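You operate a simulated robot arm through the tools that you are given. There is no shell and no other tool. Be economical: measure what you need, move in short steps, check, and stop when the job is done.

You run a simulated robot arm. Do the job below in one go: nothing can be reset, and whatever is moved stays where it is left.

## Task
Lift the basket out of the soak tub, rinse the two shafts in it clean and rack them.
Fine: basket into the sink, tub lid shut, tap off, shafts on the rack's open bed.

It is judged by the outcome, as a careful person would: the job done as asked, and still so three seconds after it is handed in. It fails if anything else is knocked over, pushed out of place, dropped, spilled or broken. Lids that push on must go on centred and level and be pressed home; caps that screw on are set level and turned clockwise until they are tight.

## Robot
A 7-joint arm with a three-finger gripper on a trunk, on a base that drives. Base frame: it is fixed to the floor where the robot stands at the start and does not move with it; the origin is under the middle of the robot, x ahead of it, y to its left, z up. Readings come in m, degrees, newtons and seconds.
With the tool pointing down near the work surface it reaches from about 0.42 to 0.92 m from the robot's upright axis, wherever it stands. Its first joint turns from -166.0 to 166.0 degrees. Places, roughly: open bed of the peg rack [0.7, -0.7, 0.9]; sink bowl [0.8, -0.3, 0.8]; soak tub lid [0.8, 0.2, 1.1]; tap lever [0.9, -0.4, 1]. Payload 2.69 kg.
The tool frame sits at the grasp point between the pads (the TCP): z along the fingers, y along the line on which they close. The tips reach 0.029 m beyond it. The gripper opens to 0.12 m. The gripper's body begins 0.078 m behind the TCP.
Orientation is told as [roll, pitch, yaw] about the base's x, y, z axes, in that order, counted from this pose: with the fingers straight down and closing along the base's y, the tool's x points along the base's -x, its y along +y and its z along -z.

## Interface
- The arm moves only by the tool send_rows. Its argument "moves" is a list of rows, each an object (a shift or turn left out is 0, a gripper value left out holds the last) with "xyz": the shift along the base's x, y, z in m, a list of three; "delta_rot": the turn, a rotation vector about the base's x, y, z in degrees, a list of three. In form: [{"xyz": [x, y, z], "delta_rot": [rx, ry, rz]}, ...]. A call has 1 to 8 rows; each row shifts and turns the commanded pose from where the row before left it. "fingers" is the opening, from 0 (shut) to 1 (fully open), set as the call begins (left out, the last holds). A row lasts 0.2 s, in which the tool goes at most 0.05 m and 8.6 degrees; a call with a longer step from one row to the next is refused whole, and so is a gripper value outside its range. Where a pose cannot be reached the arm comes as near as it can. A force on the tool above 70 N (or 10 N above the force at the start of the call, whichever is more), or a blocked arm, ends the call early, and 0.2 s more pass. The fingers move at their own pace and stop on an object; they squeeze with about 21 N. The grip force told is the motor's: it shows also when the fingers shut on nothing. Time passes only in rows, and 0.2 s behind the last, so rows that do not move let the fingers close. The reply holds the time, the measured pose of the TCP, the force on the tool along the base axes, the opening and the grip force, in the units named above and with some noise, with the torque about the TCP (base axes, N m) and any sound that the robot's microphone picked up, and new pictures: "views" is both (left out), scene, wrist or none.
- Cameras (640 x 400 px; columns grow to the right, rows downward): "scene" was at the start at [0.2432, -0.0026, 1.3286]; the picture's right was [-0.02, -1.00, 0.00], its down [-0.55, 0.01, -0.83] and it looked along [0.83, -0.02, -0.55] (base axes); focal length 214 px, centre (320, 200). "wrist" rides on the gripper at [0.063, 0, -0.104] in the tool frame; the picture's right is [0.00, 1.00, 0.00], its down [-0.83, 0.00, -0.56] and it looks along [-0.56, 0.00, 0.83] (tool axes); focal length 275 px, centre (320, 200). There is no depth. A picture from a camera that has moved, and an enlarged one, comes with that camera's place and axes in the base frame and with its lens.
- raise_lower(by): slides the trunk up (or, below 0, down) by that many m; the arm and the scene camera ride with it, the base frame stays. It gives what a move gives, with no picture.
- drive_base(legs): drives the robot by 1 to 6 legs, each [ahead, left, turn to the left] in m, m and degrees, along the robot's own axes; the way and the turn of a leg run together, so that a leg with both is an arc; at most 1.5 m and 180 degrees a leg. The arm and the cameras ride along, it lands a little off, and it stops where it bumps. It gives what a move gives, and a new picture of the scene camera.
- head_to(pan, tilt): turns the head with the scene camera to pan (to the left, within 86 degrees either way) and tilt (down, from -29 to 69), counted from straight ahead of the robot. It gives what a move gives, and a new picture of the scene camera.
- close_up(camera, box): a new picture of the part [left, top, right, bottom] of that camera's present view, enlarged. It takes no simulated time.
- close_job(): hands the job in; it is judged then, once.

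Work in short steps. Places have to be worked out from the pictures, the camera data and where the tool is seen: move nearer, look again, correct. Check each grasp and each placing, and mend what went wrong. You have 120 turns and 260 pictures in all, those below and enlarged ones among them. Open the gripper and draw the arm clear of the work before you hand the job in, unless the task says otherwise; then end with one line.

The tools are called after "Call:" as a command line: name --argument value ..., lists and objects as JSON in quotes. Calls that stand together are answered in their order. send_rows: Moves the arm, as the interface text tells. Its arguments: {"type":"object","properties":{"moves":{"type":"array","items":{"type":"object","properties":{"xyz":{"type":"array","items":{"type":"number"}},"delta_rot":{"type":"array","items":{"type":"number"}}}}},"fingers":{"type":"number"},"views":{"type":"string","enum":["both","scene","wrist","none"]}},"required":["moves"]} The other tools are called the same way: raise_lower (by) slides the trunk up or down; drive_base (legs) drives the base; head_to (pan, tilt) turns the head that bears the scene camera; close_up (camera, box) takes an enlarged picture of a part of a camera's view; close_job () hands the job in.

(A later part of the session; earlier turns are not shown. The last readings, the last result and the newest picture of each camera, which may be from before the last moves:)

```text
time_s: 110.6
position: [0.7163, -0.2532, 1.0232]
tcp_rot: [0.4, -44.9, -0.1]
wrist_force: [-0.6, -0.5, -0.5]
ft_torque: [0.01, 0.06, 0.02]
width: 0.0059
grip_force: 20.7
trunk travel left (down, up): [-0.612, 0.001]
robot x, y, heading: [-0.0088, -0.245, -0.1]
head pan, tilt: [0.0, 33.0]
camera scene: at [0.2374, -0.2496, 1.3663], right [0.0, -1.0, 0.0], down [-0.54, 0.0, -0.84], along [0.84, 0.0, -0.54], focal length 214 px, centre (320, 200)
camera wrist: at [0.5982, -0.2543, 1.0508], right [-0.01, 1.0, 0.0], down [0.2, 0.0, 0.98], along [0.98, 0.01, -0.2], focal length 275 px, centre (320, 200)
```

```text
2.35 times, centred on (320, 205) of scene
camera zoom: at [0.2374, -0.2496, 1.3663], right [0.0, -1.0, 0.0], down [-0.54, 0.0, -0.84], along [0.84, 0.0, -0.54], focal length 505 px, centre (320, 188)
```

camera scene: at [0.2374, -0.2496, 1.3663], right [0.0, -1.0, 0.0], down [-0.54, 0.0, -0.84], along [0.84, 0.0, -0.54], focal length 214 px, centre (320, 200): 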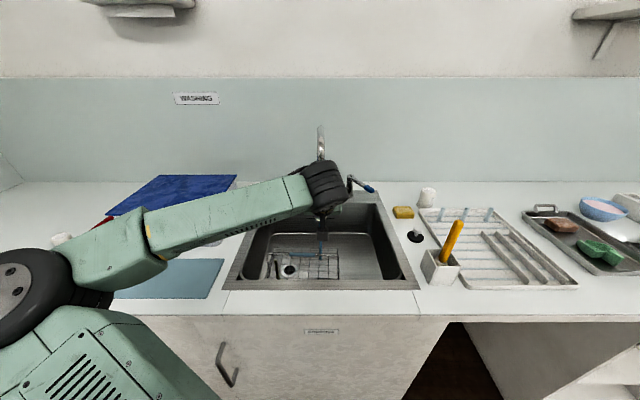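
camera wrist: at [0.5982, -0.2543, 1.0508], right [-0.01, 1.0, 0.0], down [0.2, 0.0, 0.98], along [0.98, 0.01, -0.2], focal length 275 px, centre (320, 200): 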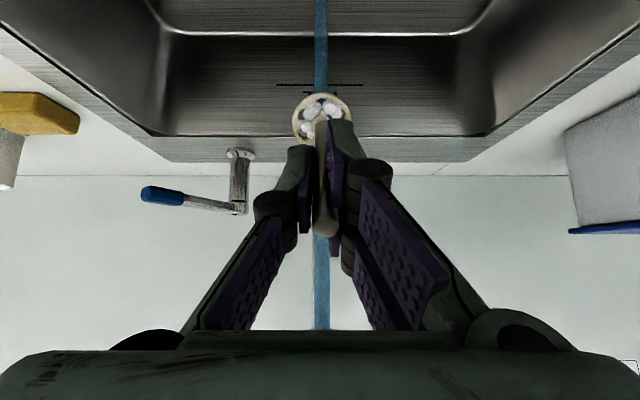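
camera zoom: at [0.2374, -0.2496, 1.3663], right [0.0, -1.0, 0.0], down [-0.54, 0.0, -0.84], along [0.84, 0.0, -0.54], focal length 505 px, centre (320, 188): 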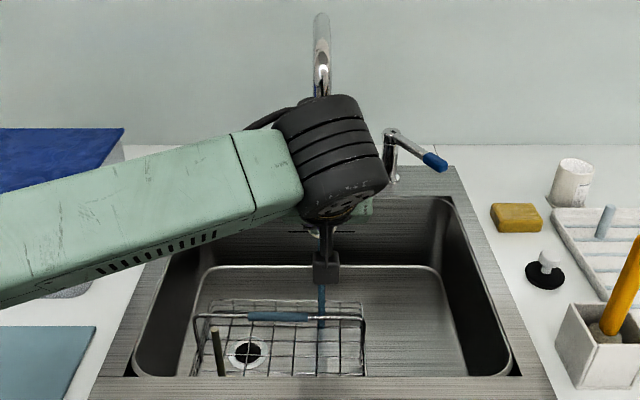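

Laterally aligned; the stream passes just behind the hub. I move forward in small steps.

Call:
send_rows --moves '[{"xyz": [0.012, 0, 0]}, {}, {}]' --views "wrist"

Call:
close_up --camera "wrist" --box '[250, 0, 400, 250]'

```text
time_s: 111.4
position: [0.7293, -0.2534, 1.0223]
tcp_rot: [0.6, -44.8, 0.1]
wrist_force: [0.1, -0.2, -0.7]
ft_torque: [-0.01, 0.05, -0.03]
width: 0.0061
grip_force: 20.8
trunk travel left (down, up): [-0.612, 0.001]
robot x, y, heading: [-0.0072, -0.2478, -0.2]
head pan, tilt: [0.0, 33.0]
camera wrist: at [0.6102, -0.2545, 1.0509], right [-0.01, 1.0, 0.0], down [0.2, 0.0, 0.98], along [0.98, 0.01, -0.2], focal length 275 px, centre (320, 200)
```

wrist: 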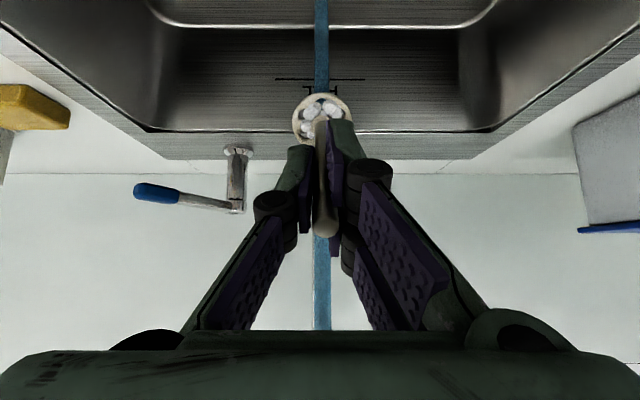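

```text
1.60 times, centred on (325, 125) of wrist
camera zoom: at [0.6102, -0.2545, 1.0509], right [-0.01, 1.0, 0.0], down [0.2, 0.0, 0.98], along [0.98, 0.01, -0.2], focal length 440 px, centre (312, 320)
```

zoom: 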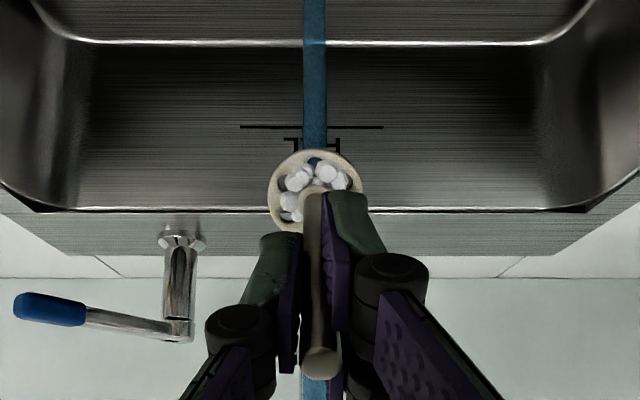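

Call:
send_rows --moves '[{"xyz": [0.01, 0, 0]}, {}, {}, {}]' --views "none"

Call:
close_up --camera "wrist" --box '[250, 0, 400, 250]'

Call:
send_rows --moves '[{"xyz": [0.01, 0, 0]}, {}, {}, {}]' --views "none"

Call:
close_up --camera "wrist" --box '[250, 0, 400, 250]'

```text
time_s: 112.4
position: [0.7388, -0.254, 1.023]
tcp_rot: [0.6, -44.8, -0.2]
wrist_force: [-0.4, 0.8, -0.5]
ft_torque: [-0.02, 0.05, -0.01]
width: 0.006
grip_force: 21.7
trunk travel left (down, up): [-0.612, 0.001]
robot x, y, heading: [-0.0046, -0.2472, 0.2]
head pan, tilt: [0.0, 33.0]
```

```text
1.60 times, centred on (325, 125) of wrist
camera zoom: at [0.6202, -0.2545, 1.0507], right [-0.01, 1.0, 0.0], down [0.2, 0.0, 0.98], along [0.98, 0.01, -0.2], focal length 440 px, centre (312, 320)
```

zoom: 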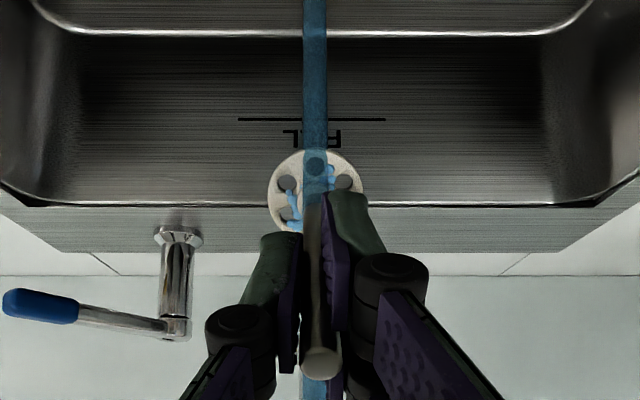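

```text
time_s: 113.4
position: [0.7495, -0.2539, 1.0223]
tcp_rot: [0.5, -44.7, -0.1]
wrist_force: [0.5, 0.2, -0.5]
ft_torque: [0.03, 0.0, 0.0]
width: 0.0059
grip_force: 21.0
trunk travel left (down, up): [-0.612, 0.001]
robot x, y, heading: [-0.0047, -0.2501, -0.1]
head pan, tilt: [0.0, 33.0]
```

```text
1.60 times, centred on (325, 125) of wrist
camera zoom: at [0.6304, -0.2549, 1.0507], right [-0.01, 1.0, 0.0], down [0.2, 0.0, 0.98], along [0.98, 0.01, -0.2], focal length 440 px, centre (312, 320)
```

zoom: 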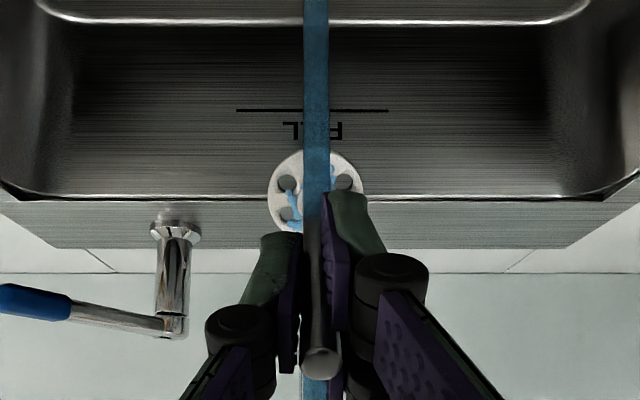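

The foam is gone and the hub has turned white; some bluish marks remain. I keep rinsing, sweeping the stream over the hub and shaft.

Call:
send_rows --moves '[{"xyz": [0, 0.008, 0]}, {}, {"xyz": [0, -0.008, 0]}, {"xyz": [0, -0.008, 0]}, {}, {"xyz": [0, 0.008, 0]}, {"xyz": [0.012, 0, 0]}, {}]' --views "none"

Call:
send_rows --moves '[{"xyz": [0.012, 0, -0.01]}, {}, {"xyz": [-0.02, 0, 0.01]}, {}, {"xyz": [-0.03, 0, 0]}, {"xyz": [-0.035, 0, 0]}]' --views "none"

Call:
close_up --camera "wrist" --box '[270, 60, 380, 260]'

```text
time_s: 115.2
position: [0.7617, -0.2533, 1.0216]
tcp_rot: [0.4, -44.9, 0.0]
wrist_force: [-0.3, -0.5, -0.7]
ft_torque: [0.0, 0.05, -0.01]
width: 0.006
grip_force: 21.5
trunk travel left (down, up): [-0.612, 0.001]
robot x, y, heading: [-0.0068, -0.2504, 0.2]
head pan, tilt: [0.0, 33.0]
```

```text
time_s: 116.6
position: [0.687, -0.2527, 1.0217]
tcp_rot: [0.5, -44.8, -0.1]
wrist_force: [-0.4, 0.4, -0.3]
ft_torque: [-0.01, 0.0, 0.02]
width: 0.0058
grip_force: 21.4
trunk travel left (down, up): [-0.612, 0.001]
robot x, y, heading: [-0.005, -0.2476, -0.2]
head pan, tilt: [0.0, 33.0]
```

```text
2.00 times, centred on (325, 160) of wrist
camera zoom: at [0.5691, -0.2549, 1.0503], right [-0.01, 1.0, 0.0], down [0.2, 0.0, 0.98], along [0.98, 0.01, -0.2], focal length 551 px, centre (310, 280)
```

zoom: 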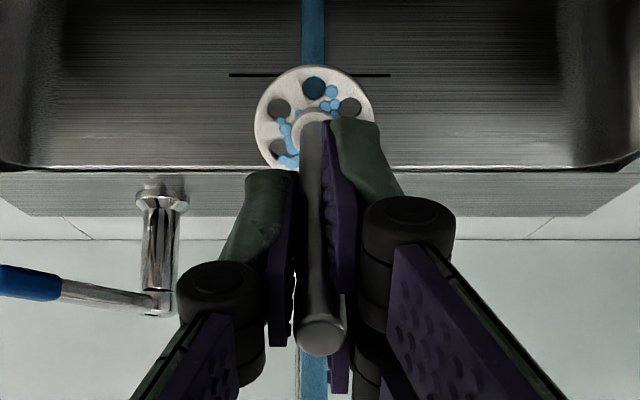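

The remaining blue beads look like clinging water drops. I wait for them to drip off over the sink.

Call:
send_rows --moves '[{}, {}, {}, {}, {}, {}, {}, {}]' --views "none"

Call:
close_up --camera "wrist" --box '[270, 60, 380, 260]'

```text
time_s: 118.4
position: [0.688, -0.2539, 1.0219]
tcp_rot: [0.4, -44.8, -0.1]
wrist_force: [0.0, 0.7, -0.4]
ft_torque: [-0.03, 0.03, -0.01]
width: 0.0061
grip_force: 21.0
trunk travel left (down, up): [-0.612, 0.001]
robot x, y, heading: [-0.0076, -0.2459, -0.2]
head pan, tilt: [0.0, 33.0]
```

```text
2.00 times, centred on (325, 160) of wrist
camera zoom: at [0.5696, -0.2549, 1.05], right [-0.01, 1.0, 0.0], down [0.2, 0.0, 0.98], along [0.98, 0.01, -0.2], focal length 551 px, centre (310, 280)
```

zoom: 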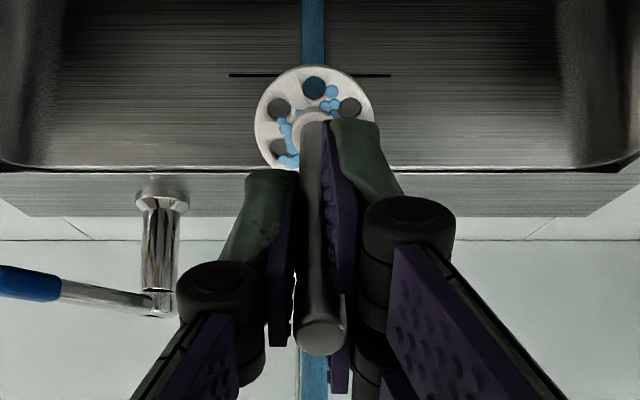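

No change, so I rinse longer, moving the left and right blobs directly under the stream in turn.

Call:
send_rows --moves '[{"xyz": [0.045, 0.006, 0]}, {"xyz": [0.012, 0.006, 0]}, {}, {}, {}, {"xyz": [0, -0.003, 0]}, {}, {}]' --views "none"

Call:
close_up --camera "wrist" --box '[270, 60, 380, 260]'

Call:
send_rows --moves '[{"xyz": [0, -0.018, 0]}, {}, {}, {}, {"xyz": [0, 0.003, 0]}, {}, {}]' --views "none"

Call:
close_up --camera "wrist" --box '[270, 60, 380, 260]'

```text
time_s: 120.2
position: [0.7452, -0.244, 1.0221]
tcp_rot: [0.5, -44.8, -0.1]
wrist_force: [-0.8, 0.9, 0.2]
ft_torque: [-0.02, 0.02, -0.03]
width: 0.0061
grip_force: 21.3
trunk travel left (down, up): [-0.612, 0.001]
robot x, y, heading: [-0.0083, -0.2483, -0.0]
head pan, tilt: [0.0, 33.0]
```

```text
2.00 times, centred on (325, 160) of wrist
camera zoom: at [0.6264, -0.2454, 1.0505], right [-0.01, 1.0, 0.0], down [0.2, 0.0, 0.98], along [0.98, 0.01, -0.2], focal length 551 px, centre (310, 280)
```

zoom: 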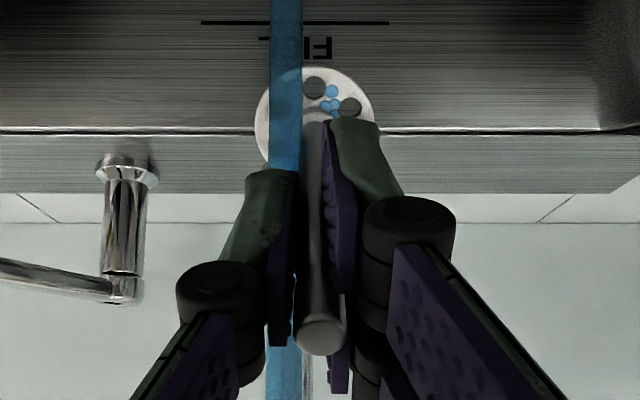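

```text
time_s: 121.8
position: [0.7452, -0.259, 1.0226]
tcp_rot: [0.6, -44.9, -0.1]
wrist_force: [0.2, -0.1, -1.1]
ft_torque: [0.02, 0.04, -0.01]
width: 0.0058
grip_force: 21.5
trunk travel left (down, up): [-0.612, 0.001]
robot x, y, heading: [-0.0074, -0.25, 0.0]
head pan, tilt: [0.0, 33.0]
```

```text
2.00 times, centred on (325, 160) of wrist
camera zoom: at [0.6261, -0.2604, 1.0504], right [-0.01, 1.0, 0.0], down [0.2, 0.0, 0.98], along [0.98, 0.01, -0.2], focal length 551 px, centre (310, 280)
```

zoom: 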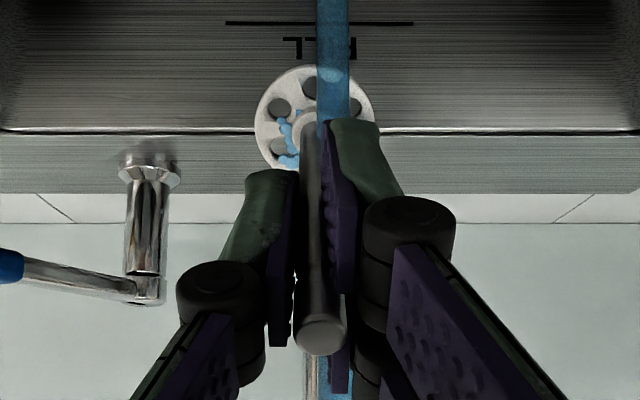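

Whole shaft A changed from grimy yellow to clean grey/white; the beads are just water. I bring it upright and carry it over toward the rack bed, passing at z≈1.06 over the stick.

Call:
send_rows --moves '[{"xyz": [-0.035, 0.003, 0]}, {"xyz": [-0.02, 0, 0.01], "delta_rot": [0, 8, 0]}, {"xyz": [0, 0, 0.01], "delta_rot": [0, 8, 0]}, {"xyz": [0, 0, 0.01], "delta_rot": [0, 8, 0]}, {"xyz": [0, 0, 0.01], "delta_rot": [0, 8, 0]}, {"delta_rot": [0, 8, 0]}, {"delta_rot": [0, 4.8, 0]}, {}]' --views "none"

Call:
send_rows --moves '[{"xyz": [0, -0.045, 0]}, {"xyz": [0, -0.045, 0]}, {"xyz": [0, -0.045, 0]}, {"xyz": [0, -0.045, 0]}, {"xyz": [0, -0.045, 0]}, {"xyz": [0, -0.045, 0]}, {"xyz": [0, -0.045, 0]}, {"xyz": [0, -0.045, 0]}]' --views "both"

```text
time_s: 123.6
position: [0.69, -0.2569, 1.0615]
tcp_rot: [0.4, 0.2, -0.1]
wrist_force: [0.0, 0.6, -0.4]
ft_torque: [-0.01, 0.01, 0.03]
width: 0.0061
grip_force: 20.7
trunk travel left (down, up): [-0.612, 0.001]
robot x, y, heading: [-0.0086, -0.2469, -0.2]
head pan, tilt: [0.0, 33.0]
```

```text
time_s: 125.4
position: [0.6888, -0.6163, 1.0615]
tcp_rot: [0.5, 0.1, -0.1]
wrist_force: [0.1, 0.4, -0.8]
ft_torque: [0.01, -0.02, 0.0]
width: 0.0062
grip_force: 21.1
trunk travel left (down, up): [-0.612, 0.001]
robot x, y, heading: [-0.0083, -0.2481, 0.1]
head pan, tilt: [0.0, 33.0]
camera scene: at [0.237, -0.2502, 1.3664], right [0.0, -1.0, 0.0], down [-0.54, 0.0, -0.84], along [0.84, 0.0, -0.54], focal length 214 px, centre (320, 200)
camera wrist: at [0.625, -0.6186, 1.1644], right [0.0, 1.0, 0.01], down [0.83, 0.0, 0.56], along [0.56, 0.01, -0.83], focal length 275 px, centre (320, 200)
```

scene: 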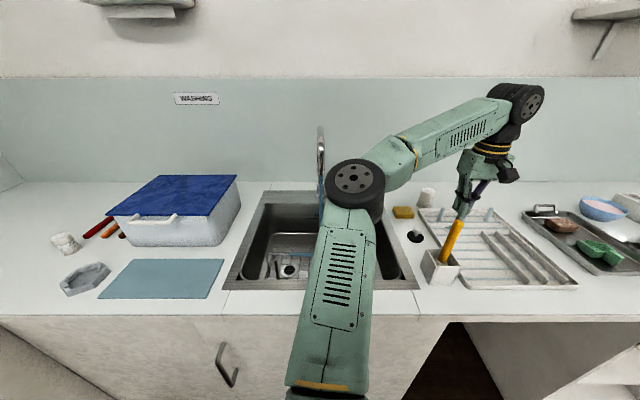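
wrist: 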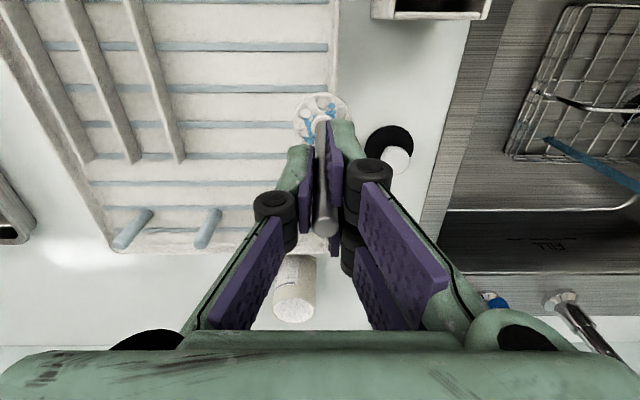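

I enlarge the bed surface to judge whether the shaft can stand there.

Call:
close_up --camera "wrist" --box '[80, 0, 360, 240]'

Call:
close_up --camera "scene" --box '[410, 140, 600, 300]'

```text
1.67 times, centred on (220, 120) of wrist
camera zoom: at [0.625, -0.6186, 1.1644], right [0.0, 1.0, 0.01], down [0.83, 0.0, 0.56], along [0.56, 0.01, -0.83], focal length 459 px, centre (487, 333)
```

zoom: 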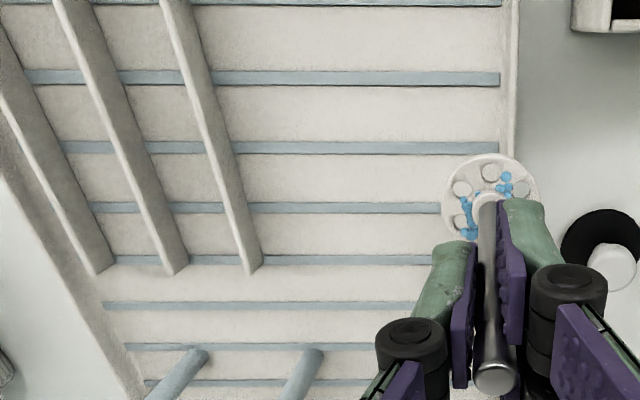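

```text
2.50 times, centred on (505, 220) of scene
camera zoom: at [0.237, -0.2502, 1.3664], right [0.0, -1.0, 0.0], down [-0.54, 0.0, -0.84], along [0.84, 0.0, -0.54], focal length 536 px, centre (-142, 150)
```

zoom: 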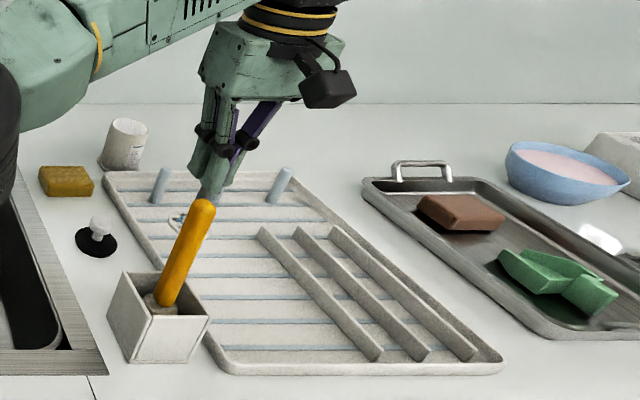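

The bed has low strips ~32 mm apart; a 41 mm disc centred between two strips (x≈0.727 or 0.663) stands on both. I move A to (0.727, −0.68) and lower gently.

Call:
send_rows --moves '[{"xyz": [0.018, -0.032, 0]}, {"xyz": [0.02, -0.032, 0]}, {"xyz": [0, 0, -0.02]}, {"xyz": [0, 0, -0.01]}]' --views "wrist"

```text
time_s: 126.4
position: [0.7284, -0.6817, 1.0325]
tcp_rot: [0.4, -0.1, -0.1]
wrist_force: [0.0, -0.2, -0.6]
ft_torque: [0.0, 0.0, 0.0]
width: 0.0058
grip_force: 20.8
trunk travel left (down, up): [-0.612, 0.001]
robot x, y, heading: [-0.0085, -0.2494, -0.1]
head pan, tilt: [0.0, 33.0]
camera wrist: at [0.6636, -0.6822, 1.1346], right [0.0, 1.0, 0.01], down [0.83, 0.0, 0.56], along [0.56, 0.01, -0.83], focal length 275 px, centre (320, 200)
```

wrist: 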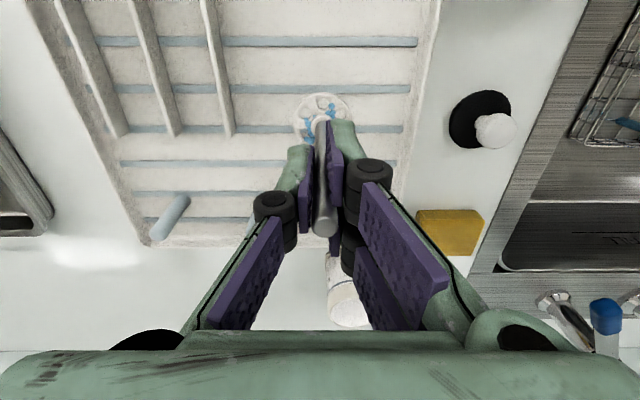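

Nearly perfect; nudge −2 mm and lower to contact.

Call:
send_rows --moves '[{"xyz": [-0.002, 0, -0.005]}, {"xyz": [0, 0, -0.004]}, {}]' --views "none"

Call:
send_rows --moves '[{"xyz": [0, 0, -0.004]}, {"xyz": [0, 0, -0.003]}, {}]' --views "none"

Call:
close_up --camera "scene" --box '[410, 140, 600, 300]'

```text
time_s: 127.2
position: [0.726, -0.6801, 1.0224]
tcp_rot: [0.3, 0.0, 0.0]
wrist_force: [0.5, 0.6, -0.8]
ft_torque: [0.0, 0.01, 0.0]
width: 0.006
grip_force: 20.8
trunk travel left (down, up): [-0.612, 0.001]
robot x, y, heading: [-0.0084, -0.2486, -0.1]
head pan, tilt: [0.0, 33.0]
```

```text
time_s: 128.0
position: [0.726, -0.6797, 1.0162]
tcp_rot: [0.4, 0.0, 0.0]
wrist_force: [0.4, 0.7, -0.4]
ft_torque: [-0.03, -0.01, 0.04]
width: 0.0063
grip_force: 21.8
trunk travel left (down, up): [-0.612, 0.001]
robot x, y, heading: [-0.0063, -0.2488, 0.0]
head pan, tilt: [0.0, 33.0]
```

```text
2.50 times, centred on (505, 220) of scene
camera zoom: at [0.2372, -0.2494, 1.3663], right [0.0, -1.0, 0.0], down [-0.54, 0.0, -0.84], along [0.84, 0.0, -0.54], focal length 536 px, centre (-142, 150)
```

zoom: 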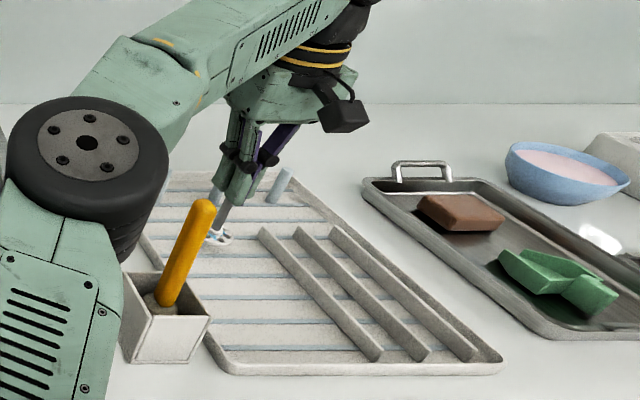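

Still free; continue down in 3 mm steps.

Call:
send_rows --moves '[{"xyz": [0, 0, -0.003]}, {"xyz": [0, 0, -0.003]}, {}]' --views "none"

Call:
send_rows --moves '[{"xyz": [0, 0, -0.003]}, {"xyz": [0, 0, -0.003]}, {}]' --views "none"

```text
time_s: 128.8
position: [0.7264, -0.6818, 1.0102]
tcp_rot: [0.4, -0.1, 0.0]
wrist_force: [0.9, 0.0, -0.4]
ft_torque: [0.01, 0.0, 0.02]
width: 0.006
grip_force: 20.7
trunk travel left (down, up): [-0.612, 0.001]
robot x, y, heading: [-0.0066, -0.2503, -0.2]
head pan, tilt: [0.0, 33.0]
```

```text
time_s: 129.6
position: [0.7264, -0.6803, 1.0032]
tcp_rot: [0.4, 0.0, 0.0]
wrist_force: [0.1, 1.4, -1.4]
ft_torque: [0.02, 0.02, -0.03]
width: 0.0061
grip_force: 21.3
trunk travel left (down, up): [-0.612, 0.001]
robot x, y, heading: [-0.0077, -0.2497, -0.0]
head pan, tilt: [0.0, 33.0]
```

Call:
send_rows --moves '[{"xyz": [0, 0, -0.003]}, {"xyz": [0, 0, -0.003]}, {}]' --views "wrist"

Call:
close_up --camera "wrist" --box '[230, 60, 400, 200]'

```text
time_s: 130.4
position: [0.7268, -0.6799, 0.9995]
tcp_rot: [0.3, 0.0, 0.0]
wrist_force: [0.1, -0.5, -0.7]
ft_torque: [0.01, 0.02, 0.01]
width: 0.0061
grip_force: 21.2
trunk travel left (down, up): [-0.612, 0.001]
robot x, y, heading: [-0.0081, -0.2465, -0.0]
head pan, tilt: [0.0, 33.0]
camera wrist: at [0.6624, -0.6815, 1.101], right [0.0, 1.0, 0.01], down [0.83, 0.0, 0.56], along [0.56, 0.01, -0.83], focal length 275 px, centre (320, 200)
```

wrist: 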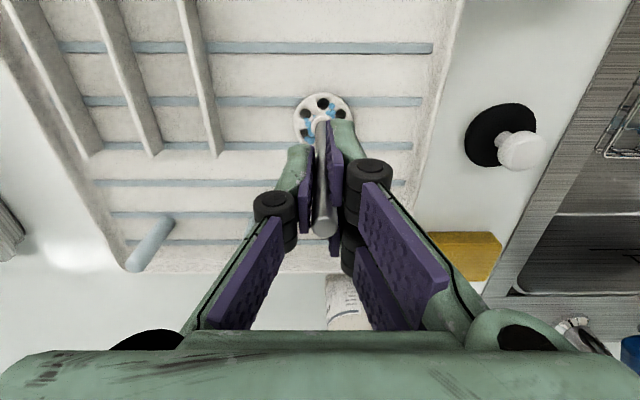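

```text
2.86 times, centred on (315, 130) of wrist
camera zoom: at [0.6624, -0.6815, 1.101], right [0.0, 1.0, 0.01], down [0.83, 0.0, 0.56], along [0.56, 0.01, -0.83], focal length 786 px, centre (334, 400)
```

zoom: 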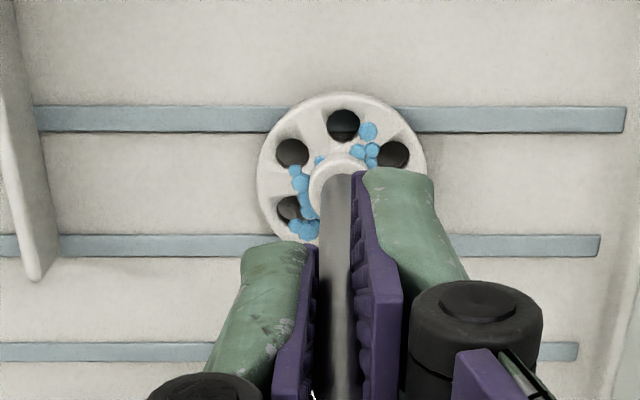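

Still no contact. Continue in small steps.

Call:
send_rows --moves '[{"xyz": [0, 0, -0.003]}, {}, {}]' --views "none"

Call:
send_rows --moves '[{"xyz": [0, 0, -0.003]}, {}, {}]' --views "none"

Call:
send_rows --moves '[{"xyz": [0, 0, -0.003]}, {}, {}]' --views "none"

```text
time_s: 131.2
position: [0.7257, -0.6795, 0.9955]
tcp_rot: [0.4, 0.0, 0.0]
wrist_force: [-0.5, -0.4, -1.0]
ft_torque: [0.04, 0.01, 0.04]
width: 0.0063
grip_force: 21.2
trunk travel left (down, up): [-0.612, 0.001]
robot x, y, heading: [-0.006, -0.2481, -0.0]
head pan, tilt: [0.0, 33.0]
```

```text
time_s: 132.0
position: [0.7248, -0.6805, 0.9959]
tcp_rot: [0.3, -0.2, 0.0]
wrist_force: [4.8, -2.2, 18.3]
ft_torque: [-0.32, -0.24, -0.02]
width: 0.0062
grip_force: 21.0
trunk travel left (down, up): [-0.612, 0.001]
robot x, y, heading: [-0.0119, -0.2518, 0.1]
head pan, tilt: [0.0, 33.0]
```

```text
time_s: 132.8
position: [0.725, -0.6794, 0.9936]
tcp_rot: [0.3, -0.3, 0.1]
wrist_force: [5.6, -3.1, 30.7]
ft_torque: [-0.24, -0.2, 0.01]
width: 0.0061
grip_force: 21.1
trunk travel left (down, up): [-0.612, 0.001]
robot x, y, heading: [-0.0106, -0.248, -0.0]
head pan, tilt: [0.0, 33.0]
```

Contact (31 N). I relieve the push by ~4 mm of command, open slowly and rise.

Call:
send_rows --moves '[{"xyz": [0, 0, 0.0045]}, {}]' --views "none"

Call:
send_rows --moves '[{}, {}, {}]' --fingers 0.3 --views "wrist"

```text
time_s: 133.4
position: [0.7257, -0.68, 0.9934]
tcp_rot: [0.5, 0.1, -0.1]
wrist_force: [0.9, 0.4, 6.6]
ft_torque: [-0.15, 0.0, 0.0]
width: 0.006
grip_force: 21.3
trunk travel left (down, up): [-0.612, 0.001]
robot x, y, heading: [-0.0053, -0.2479, -0.0]
head pan, tilt: [0.0, 33.0]
```

```text
time_s: 134.2
position: [0.7258, -0.6792, 0.9941]
tcp_rot: [0.4, 0.0, 0.0]
wrist_force: [0.0, -0.4, -0.1]
ft_torque: [0.02, -0.01, 0.03]
width: 0.036
grip_force: 0.1
trunk travel left (down, up): [-0.612, 0.001]
robot x, y, heading: [-0.0062, -0.247, -0.2]
head pan, tilt: [0.0, 33.0]
camera wrist: at [0.6622, -0.6813, 1.0968], right [0.0, 1.0, 0.01], down [0.83, 0.0, 0.56], along [0.56, 0.01, -0.83], focal length 275 px, centre (320, 200)
```

wrist: 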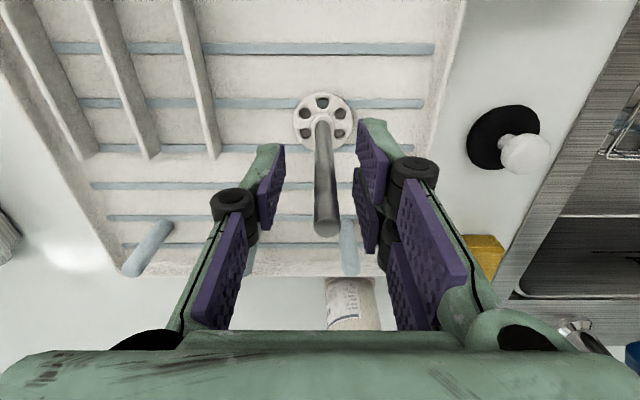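

Shaft A stands clean on the bed, and the drops have gone. I rise straight up and go back for B.

Call:
send_rows --moves '[{"xyz": [0, 0, 0.015]}, {"xyz": [0, 0, 0.03]}, {"xyz": [0, 0, 0.03]}, {"xyz": [-0.01, 0.03, 0.003]}, {"xyz": [-0.01, 0.045, 0]}, {"xyz": [-0.01, 0.045, 0]}, {"xyz": [-0.01, 0.045, 0]}, {"xyz": [0, 0.045, 0]}]' --views "scene"

Call:
close_up --camera "scene" --box '[410, 140, 600, 300]'

```text
time_s: 136.0
position: [0.6854, -0.4693, 1.0707]
tcp_rot: [0.4, 0.1, 0.0]
wrist_force: [-0.7, 0.2, -1.0]
ft_torque: [-0.02, 0.01, -0.02]
width: 0.0361
grip_force: 0.0
trunk travel left (down, up): [-0.612, 0.001]
robot x, y, heading: [-0.0089, -0.2495, 0.0]
head pan, tilt: [0.0, 33.0]
camera scene: at [0.2371, -0.2488, 1.3663], right [0.0, -1.0, 0.0], down [-0.54, 0.0, -0.84], along [0.84, 0.0, -0.54], focal length 214 px, centre (320, 200)
```

scene: 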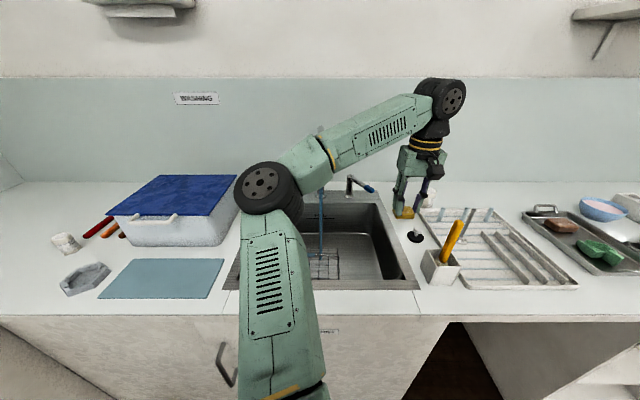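

```text
2.50 times, centred on (505, 220) of scene
camera zoom: at [0.2371, -0.2488, 1.3663], right [0.0, -1.0, 0.0], down [-0.54, 0.0, -0.84], along [0.84, 0.0, -0.54], focal length 536 px, centre (-142, 150)
```

zoom: 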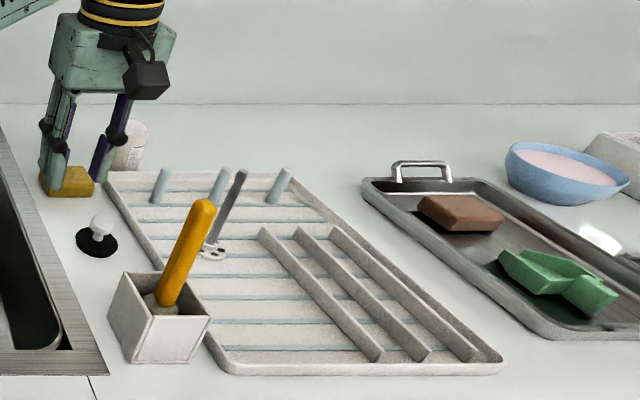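

Shaft A stands steadily. On to shaft B at ≈(0.663, −0.115).

Call:
send_rows --moves '[{"xyz": [-0.005, 0.045, 0]}, {"xyz": [-0.005, 0.045, 0]}, {"xyz": [-0.005, 0.045, 0]}, {"xyz": [-0.005, 0.045, 0]}, {"xyz": [0, 0.045, 0]}, {"xyz": [0, 0.045, 0]}, {"xyz": [0, 0.045, -0.02]}, {"xyz": [0, 0.039, -0.03]}]' --fingers 0.4 --views "none"

Call:
send_rows --moves '[{"xyz": [0, 0, -0.03]}, {"xyz": [0, 0, -0.03]}, {"xyz": [0, 0, -0.04]}]' --views "wrist"

```text
time_s: 137.8
position: [0.6649, -0.1155, 1.0213]
tcp_rot: [0.4, 0.0, -0.1]
wrist_force: [-0.9, -0.1, 0.9]
ft_torque: [-0.01, -0.02, 0.02]
width: 0.0478
grip_force: 0.0
trunk travel left (down, up): [-0.612, 0.001]
robot x, y, heading: [-0.0065, -0.2486, 0.2]
head pan, tilt: [0.0, 33.0]
```

```text
time_s: 138.6
position: [0.6663, -0.1161, 0.9206]
tcp_rot: [0.4, 0.1, 0.0]
wrist_force: [0.0, -0.3, -0.1]
ft_torque: [0.03, -0.01, 0.01]
width: 0.0481
grip_force: 0.2
trunk travel left (down, up): [-0.612, 0.001]
robot x, y, heading: [-0.0087, -0.2479, 0.0]
head pan, tilt: [0.0, 33.0]
camera wrist: at [0.6019, -0.1179, 1.0234], right [0.0, 1.0, 0.01], down [0.83, 0.0, 0.56], along [0.56, 0.01, -0.83], focal length 275 px, centre (320, 200)
```

wrist: 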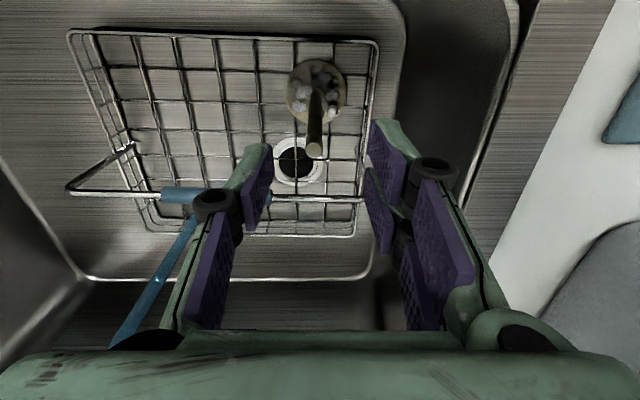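

B at (0.667, −0.120). Lower and grip.

Call:
send_rows --moves '[{"xyz": [0.001, -0.004, -0.02]}, {"xyz": [0, 0, -0.03]}, {"xyz": [0, 0, -0.028]}, {}]' --views "none"

Call:
send_rows --moves '[{}, {}, {}, {}]' --fingers 0 --views "wrist"

```text
time_s: 139.6
position: [0.6655, -0.1211, 0.8434]
tcp_rot: [0.4, 0.1, 0.0]
wrist_force: [0.5, 0.0, 0.6]
ft_torque: [0.01, -0.03, 0.0]
width: 0.0481
grip_force: 0.0
trunk travel left (down, up): [-0.612, 0.001]
robot x, y, heading: [-0.0051, -0.2518, -0.4]
head pan, tilt: [0.0, 33.0]
```

```text
time_s: 140.6
position: [0.6666, -0.1215, 0.8443]
tcp_rot: [0.4, 0.0, 0.0]
wrist_force: [-0.1, -0.1, 0.0]
ft_torque: [0.03, 0.03, 0.02]
width: 0.0089
grip_force: 21.2
trunk travel left (down, up): [-0.612, 0.001]
robot x, y, heading: [-0.0049, -0.249, -0.2]
head pan, tilt: [0.0, 33.0]
camera wrist: at [0.6031, -0.1221, 0.946], right [0.0, 1.0, 0.01], down [0.83, 0.0, 0.56], along [0.56, 0.01, -0.83], focal length 275 px, centre (320, 200)
```

wrist: 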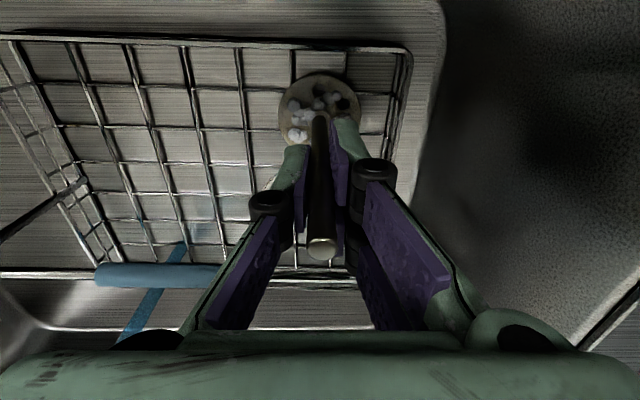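

Gripped. Lift, then move toward y −0.254 and pitch as before.

Call:
send_rows --moves '[{"xyz": [0, 0, 0.01]}, {"xyz": [0, 0, 0.02]}, {"xyz": [0, 0, 0.025]}, {"xyz": [0, 0, 0.03]}, {"xyz": [0, 0, 0.03]}, {"xyz": [0, 0, 0.03]}, {"xyz": [0, 0, 0.035]}, {}]' --views "wrist"

Call:
send_rows --moves '[{"xyz": [0, -0.033, 0], "delta_rot": [0, -8, 0]}, {"xyz": [0, -0.033, 0], "delta_rot": [0, -8, 0]}, {"xyz": [0, -0.033, 0], "delta_rot": [0, -8, 0]}, {"xyz": [0, -0.033, 0], "delta_rot": [0, -8, 0]}, {"delta_rot": [0, -8, 0]}, {"delta_rot": [0, -5, 0]}, {"xyz": [0.03, 0, 0]}, {"xyz": [0.03, 0, 0]}]' --views "wrist"

```text
time_s: 142.4
position: [0.667, -0.1198, 1.0226]
tcp_rot: [0.4, 0.1, -0.2]
wrist_force: [0.2, -0.7, -0.1]
ft_torque: [0.02, 0.0, 0.0]
width: 0.009
grip_force: 21.4
trunk travel left (down, up): [-0.612, 0.001]
robot x, y, heading: [-0.0038, -0.2467, 0.1]
head pan, tilt: [0.0, 33.0]
camera wrist: at [0.6033, -0.1211, 1.1265], right [0.0, 1.0, 0.01], down [0.83, 0.0, 0.56], along [0.56, 0.01, -0.83], focal length 275 px, centre (320, 200)
```

wrist: 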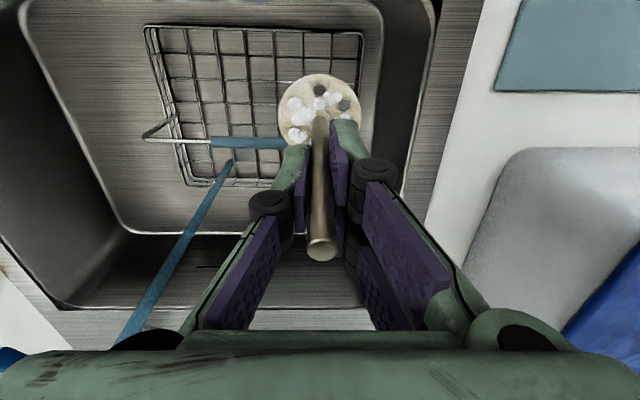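

```text
time_s: 144.2
position: [0.7265, -0.2532, 1.0227]
tcp_rot: [0.6, -45.0, -0.2]
wrist_force: [0.3, 0.2, -1.7]
ft_torque: [0.0, 0.01, 0.0]
width: 0.0085
grip_force: 20.7
trunk travel left (down, up): [-0.612, 0.001]
robot x, y, heading: [-0.0055, -0.2473, 0.2]
head pan, tilt: [0.0, 33.0]
camera wrist: at [0.6077, -0.2534, 1.0509], right [-0.01, 1.0, 0.0], down [0.19, 0.0, 0.98], along [0.98, 0.01, -0.19], focal length 275 px, centre (320, 200)
```

wrist: 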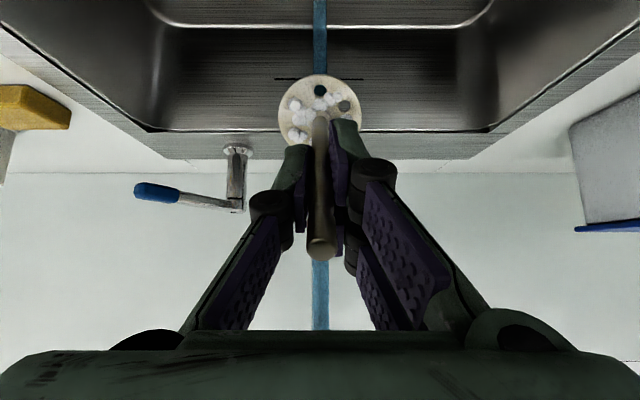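

Good; now advance into the stream and sweep over the hub.

Call:
send_rows --moves '[{"xyz": [0.012, 0, 0]}, {}, {}, {"xyz": [0.01, 0, 0]}, {}, {"xyz": [0, 0.012, 0]}, {}, {}]' --views "none"

Call:
send_rows --moves '[{"xyz": [0, -0.012, 0]}, {"xyz": [0, -0.012, 0]}, {}, {}, {"xyz": [0, 0.012, 0]}, {"xyz": [0.012, 0, 0]}, {}, {}]' --views "none"

Call:
send_rows --moves '[{"xyz": [0.012, 0, 0]}, {}, {"xyz": [-0.04, 0, 0]}, {"xyz": [-0.04, 0, 0]}, {}]' --views "none"

Call:
close_up --camera "wrist" --box '[260, 50, 390, 270]'

```text
time_s: 146.0
position: [0.7498, -0.241, 1.0241]
tcp_rot: [0.6, -45.0, 0.0]
wrist_force: [-0.2, 0.0, -0.1]
ft_torque: [-0.02, 0.03, -0.02]
width: 0.0085
grip_force: 21.0
trunk travel left (down, up): [-0.612, 0.001]
robot x, y, heading: [-0.0074, -0.247, 0.0]
head pan, tilt: [0.0, 33.0]
```

```text
time_s: 147.8
position: [0.7622, -0.2527, 1.0233]
tcp_rot: [0.6, -45.0, -0.1]
wrist_force: [0.9, 0.1, -0.8]
ft_torque: [0.02, 0.03, -0.02]
width: 0.0085
grip_force: 21.0
trunk travel left (down, up): [-0.612, 0.001]
robot x, y, heading: [-0.0069, -0.2457, -0.5]
head pan, tilt: [0.0, 33.0]
```

```text
time_s: 149.0
position: [0.6927, -0.2515, 1.0243]
tcp_rot: [0.5, -44.9, -0.1]
wrist_force: [0.2, 0.3, -0.4]
ft_torque: [0.0, 0.0, 0.01]
width: 0.0084
grip_force: 20.1
trunk travel left (down, up): [-0.612, 0.001]
robot x, y, heading: [-0.0054, -0.248, -0.3]
head pan, tilt: [0.0, 33.0]
```

```text
1.82 times, centred on (325, 160) of wrist
camera zoom: at [0.5735, -0.2524, 1.051], right [-0.01, 1.0, 0.0], down [0.2, 0.0, 0.98], along [0.98, 0.01, -0.2], focal length 500 px, centre (311, 273)
```

zoom: 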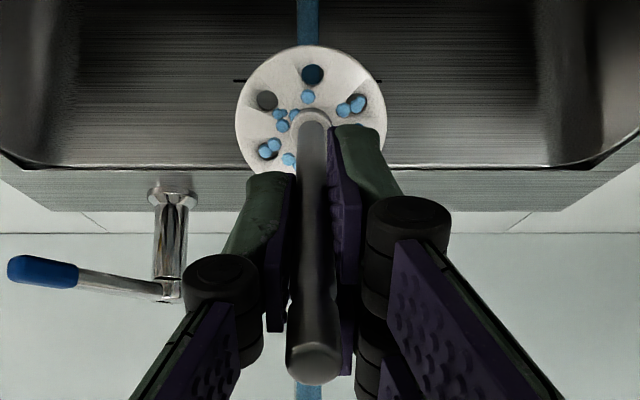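

Shaft B is clean too. I bring it upright and carry it to the rack at (0.663, −0.685), in front of A.

Call:
send_rows --moves '[{"xyz": [0, 0, 0.01], "delta_rot": [0, 8, 0]}, {"xyz": [0, 0, 0.01], "delta_rot": [0, 8, 0]}, {"xyz": [0, 0, 0.01], "delta_rot": [0, 8, 0]}, {"xyz": [0, 0, 0.01], "delta_rot": [0, 8, 0]}, {"delta_rot": [0, 8, 0]}, {"delta_rot": [0, 5, 0]}, {}]' --views "none"

Call:
send_rows --moves '[{"xyz": [0, -0.045, 0]}, {"xyz": [0, -0.045, 0]}, {"xyz": [0, -0.045, 0]}, {"xyz": [0, -0.045, 0]}, {"xyz": [0, -0.045, 0]}, {"xyz": [0, -0.045, 0]}, {"xyz": [0, -0.045, 0]}, {"xyz": [0, -0.045, 0]}]' --views "none"

Call:
send_rows --moves '[{"xyz": [-0.01, -0.035, 0]}, {"xyz": [-0.015, -0.035, 0]}, {"xyz": [-0.005, 0, -0.01]}]' --views "both"

```text
time_s: 150.6
position: [0.6926, -0.2523, 1.0644]
tcp_rot: [0.4, 0.2, -0.1]
wrist_force: [0.6, 0.1, -1.2]
ft_torque: [-0.01, 0.01, 0.02]
width: 0.0083
grip_force: 21.1
trunk travel left (down, up): [-0.612, 0.001]
robot x, y, heading: [-0.0082, -0.2483, 0.1]
head pan, tilt: [0.0, 33.0]
```

```text
time_s: 152.4
position: [0.6946, -0.6152, 1.0642]
tcp_rot: [0.5, 0.0, 0.0]
wrist_force: [-0.1, -0.3, -1.3]
ft_torque: [0.01, -0.01, -0.01]
width: 0.0082
grip_force: 20.3
trunk travel left (down, up): [-0.612, 0.001]
robot x, y, heading: [-0.0062, -0.2498, -0.1]
head pan, tilt: [0.0, 33.0]
```

```text
time_s: 153.2
position: [0.6643, -0.6821, 1.0541]
tcp_rot: [0.4, 0.0, 0.0]
wrist_force: [-0.1, 0.3, -0.6]
ft_torque: [-0.01, 0.0, 0.03]
width: 0.0082
grip_force: 20.4
trunk travel left (down, up): [-0.612, 0.001]
robot x, y, heading: [-0.009, -0.2494, -0.1]
head pan, tilt: [0.0, 33.0]
camera scene: at [0.2374, -0.2492, 1.3663], right [0.0, -1.0, 0.0], down [-0.54, 0.0, -0.84], along [0.84, 0.0, -0.54], focal length 214 px, centre (320, 200)
camera wrist: at [0.6002, -0.6835, 1.1565], right [0.0, 1.0, 0.01], down [0.83, 0.0, 0.56], along [0.56, 0.01, -0.83], focal length 275 px, centre (320, 200)
```

scene: 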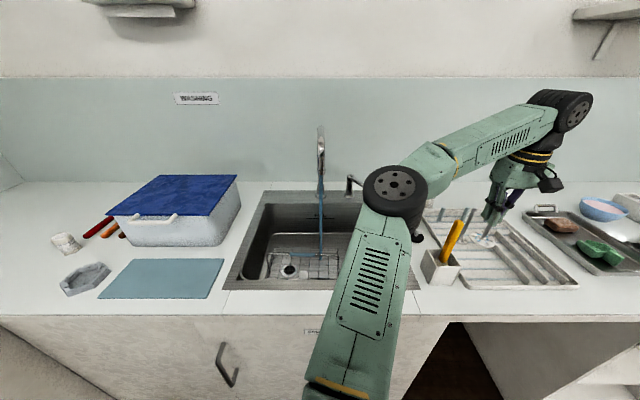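
wrist: 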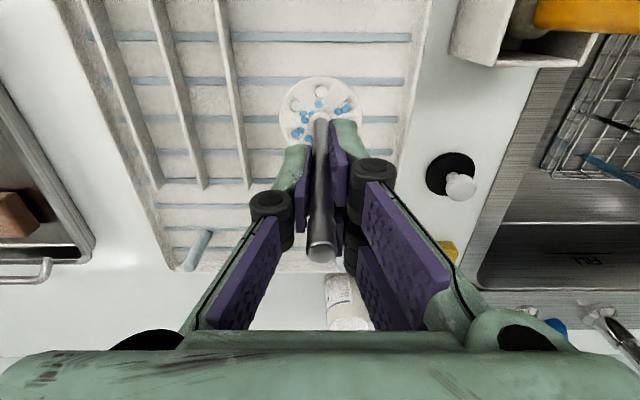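

Aligned between strips (0.6465/0.679). Lower to near contact, then small steps.

Call:
send_rows --moves '[{"xyz": [-0.001, 0, -0.02]}, {"xyz": [0, 0, -0.02]}, {"xyz": [0, 0, -0.012]}, {}]' --views "none"

Call:
send_rows --moves '[{"xyz": [0, 0, -0.003]}, {}, {}]' --views "none"

Call:
send_rows --moves '[{"xyz": [0, 0, -0.003]}, {}, {}]' --views "none"

```text
time_s: 154.2
position: [0.6627, -0.683, 1.002]
tcp_rot: [0.4, 0.0, 0.0]
wrist_force: [0.2, -0.2, -1.1]
ft_torque: [0.03, -0.01, -0.01]
width: 0.0082
grip_force: 21.3
trunk travel left (down, up): [-0.612, 0.001]
robot x, y, heading: [-0.0059, -0.2478, -0.2]
head pan, tilt: [0.0, 33.0]
```

```text
time_s: 155.0
position: [0.6632, -0.6825, 0.9992]
tcp_rot: [0.4, 0.0, -0.1]
wrist_force: [-0.5, 0.4, -0.8]
ft_torque: [-0.01, 0.02, 0.01]
width: 0.0082
grip_force: 20.8
trunk travel left (down, up): [-0.612, 0.001]
robot x, y, heading: [-0.0034, -0.2468, 0.1]
head pan, tilt: [0.0, 33.0]
```

```text
time_s: 155.8
position: [0.6623, -0.6816, 0.9956]
tcp_rot: [0.4, 0.0, 0.0]
wrist_force: [-0.1, 0.5, 1.1]
ft_torque: [-0.02, 0.01, -0.02]
width: 0.0083
grip_force: 21.2
trunk travel left (down, up): [-0.612, 0.001]
robot x, y, heading: [-0.0037, -0.2457, 0.1]
head pan, tilt: [0.0, 33.0]
```

Just touching. One more step, then release.

Call:
send_rows --moves '[{"xyz": [0, 0, -0.002]}, {}, {}]' --views "none"

Call:
send_rows --moves '[{"xyz": [0, 0, 0.001]}, {}, {}]' --fingers 0.3 --views "wrist"

```text
time_s: 156.6
position: [0.6617, -0.683, 0.9946]
tcp_rot: [0.3, -0.1, 0.0]
wrist_force: [0.7, 0.5, 13.2]
ft_torque: [-0.02, 0.03, -0.03]
width: 0.0081
grip_force: 21.5
trunk travel left (down, up): [-0.612, 0.001]
robot x, y, heading: [-0.0048, -0.2488, -0.1]
head pan, tilt: [0.0, 33.0]
```

```text
time_s: 157.4
position: [0.6631, -0.6818, 0.9951]
tcp_rot: [0.4, 0.0, -0.1]
wrist_force: [0.3, 0.4, -0.6]
ft_torque: [0.06, 0.03, 0.0]
width: 0.0359
grip_force: 0.0
trunk travel left (down, up): [-0.612, 0.001]
robot x, y, heading: [-0.0056, -0.2467, -0.3]
head pan, tilt: [0.0, 33.0]
camera wrist: at [0.5983, -0.6836, 1.0971], right [0.0, 1.0, 0.01], down [0.83, 0.0, 0.56], along [0.56, 0.01, -0.83], focal length 275 px, centre (320, 200)
```

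wrist: 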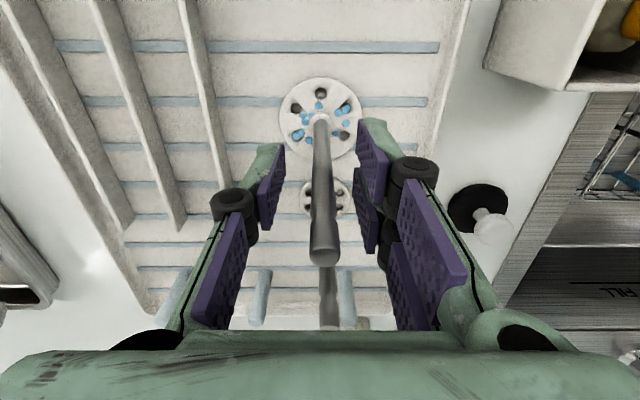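

Both shafts stand on the bed. I rise and head to the lever, staying on its −y side, fingers closed.

Call:
send_rows --moves '[{"xyz": [0, 0, 0.015]}, {"xyz": [0, 0, 0.035]}, {"xyz": [0, 0, 0.035]}, {"xyz": [0.01, 0.045, 0]}, {"xyz": [0.02, 0.04, 0]}, {"xyz": [0.03, 0.035, 0]}, {"xyz": [0.035, 0.03, 0]}, {"xyz": [0.035, 0.03, 0]}]' --views "none"

Call:
send_rows --moves '[{"xyz": [0.03, 0.02, 0]}, {"xyz": [0.03, 0.01, -0.01]}]' --fingers 0 --views "both"

```text
time_s: 159.2
position: [0.7933, -0.5021, 1.0788]
tcp_rot: [0.4, 0.1, -0.1]
wrist_force: [0.5, -0.2, -0.2]
ft_torque: [-0.07, 0.02, 0.03]
width: 0.0362
grip_force: 0.0
trunk travel left (down, up): [-0.612, 0.001]
robot x, y, heading: [-0.0059, -0.2486, -0.0]
head pan, tilt: [0.0, 33.0]
```

```text
time_s: 159.8
position: [0.8515, -0.4743, 1.0689]
tcp_rot: [0.5, 0.0, -0.2]
wrist_force: [0.2, -0.3, 0.0]
ft_torque: [-0.01, -0.04, 0.0]
width: 0.0
grip_force: 7.1
trunk travel left (down, up): [-0.612, 0.001]
robot x, y, heading: [-0.0082, -0.2489, -0.2]
head pan, tilt: [0.0, 33.0]
camera scene: at [0.237, -0.2508, 1.3664], right [0.0, -1.0, 0.0], down [-0.54, 0.0, -0.84], along [0.84, 0.0, -0.54], focal length 214 px, centre (320, 200)
camera wrist: at [0.7878, -0.4755, 1.1716], right [0.0, 1.0, 0.01], down [0.83, 0.0, 0.56], along [0.56, 0.01, -0.83], focal length 275 px, centre (320, 200)
```

scene: 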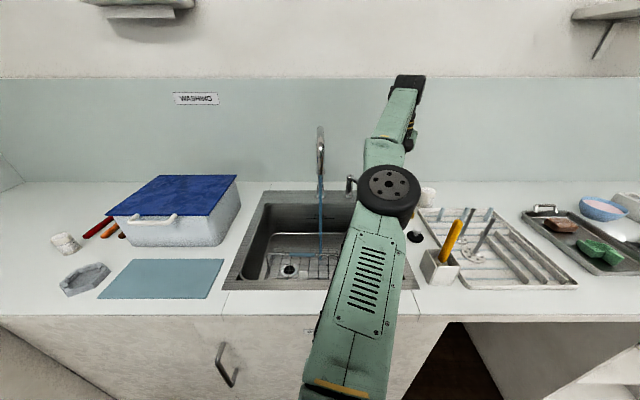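
wrist: 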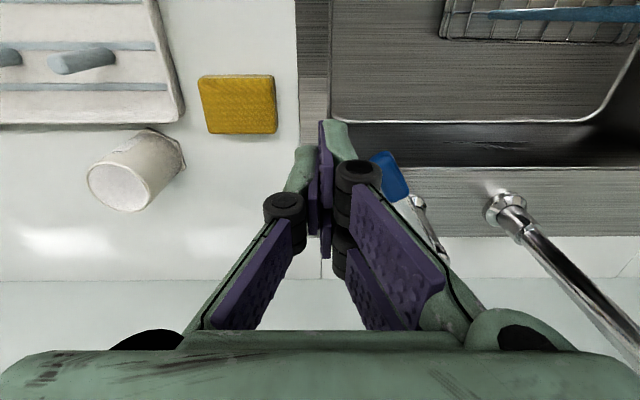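

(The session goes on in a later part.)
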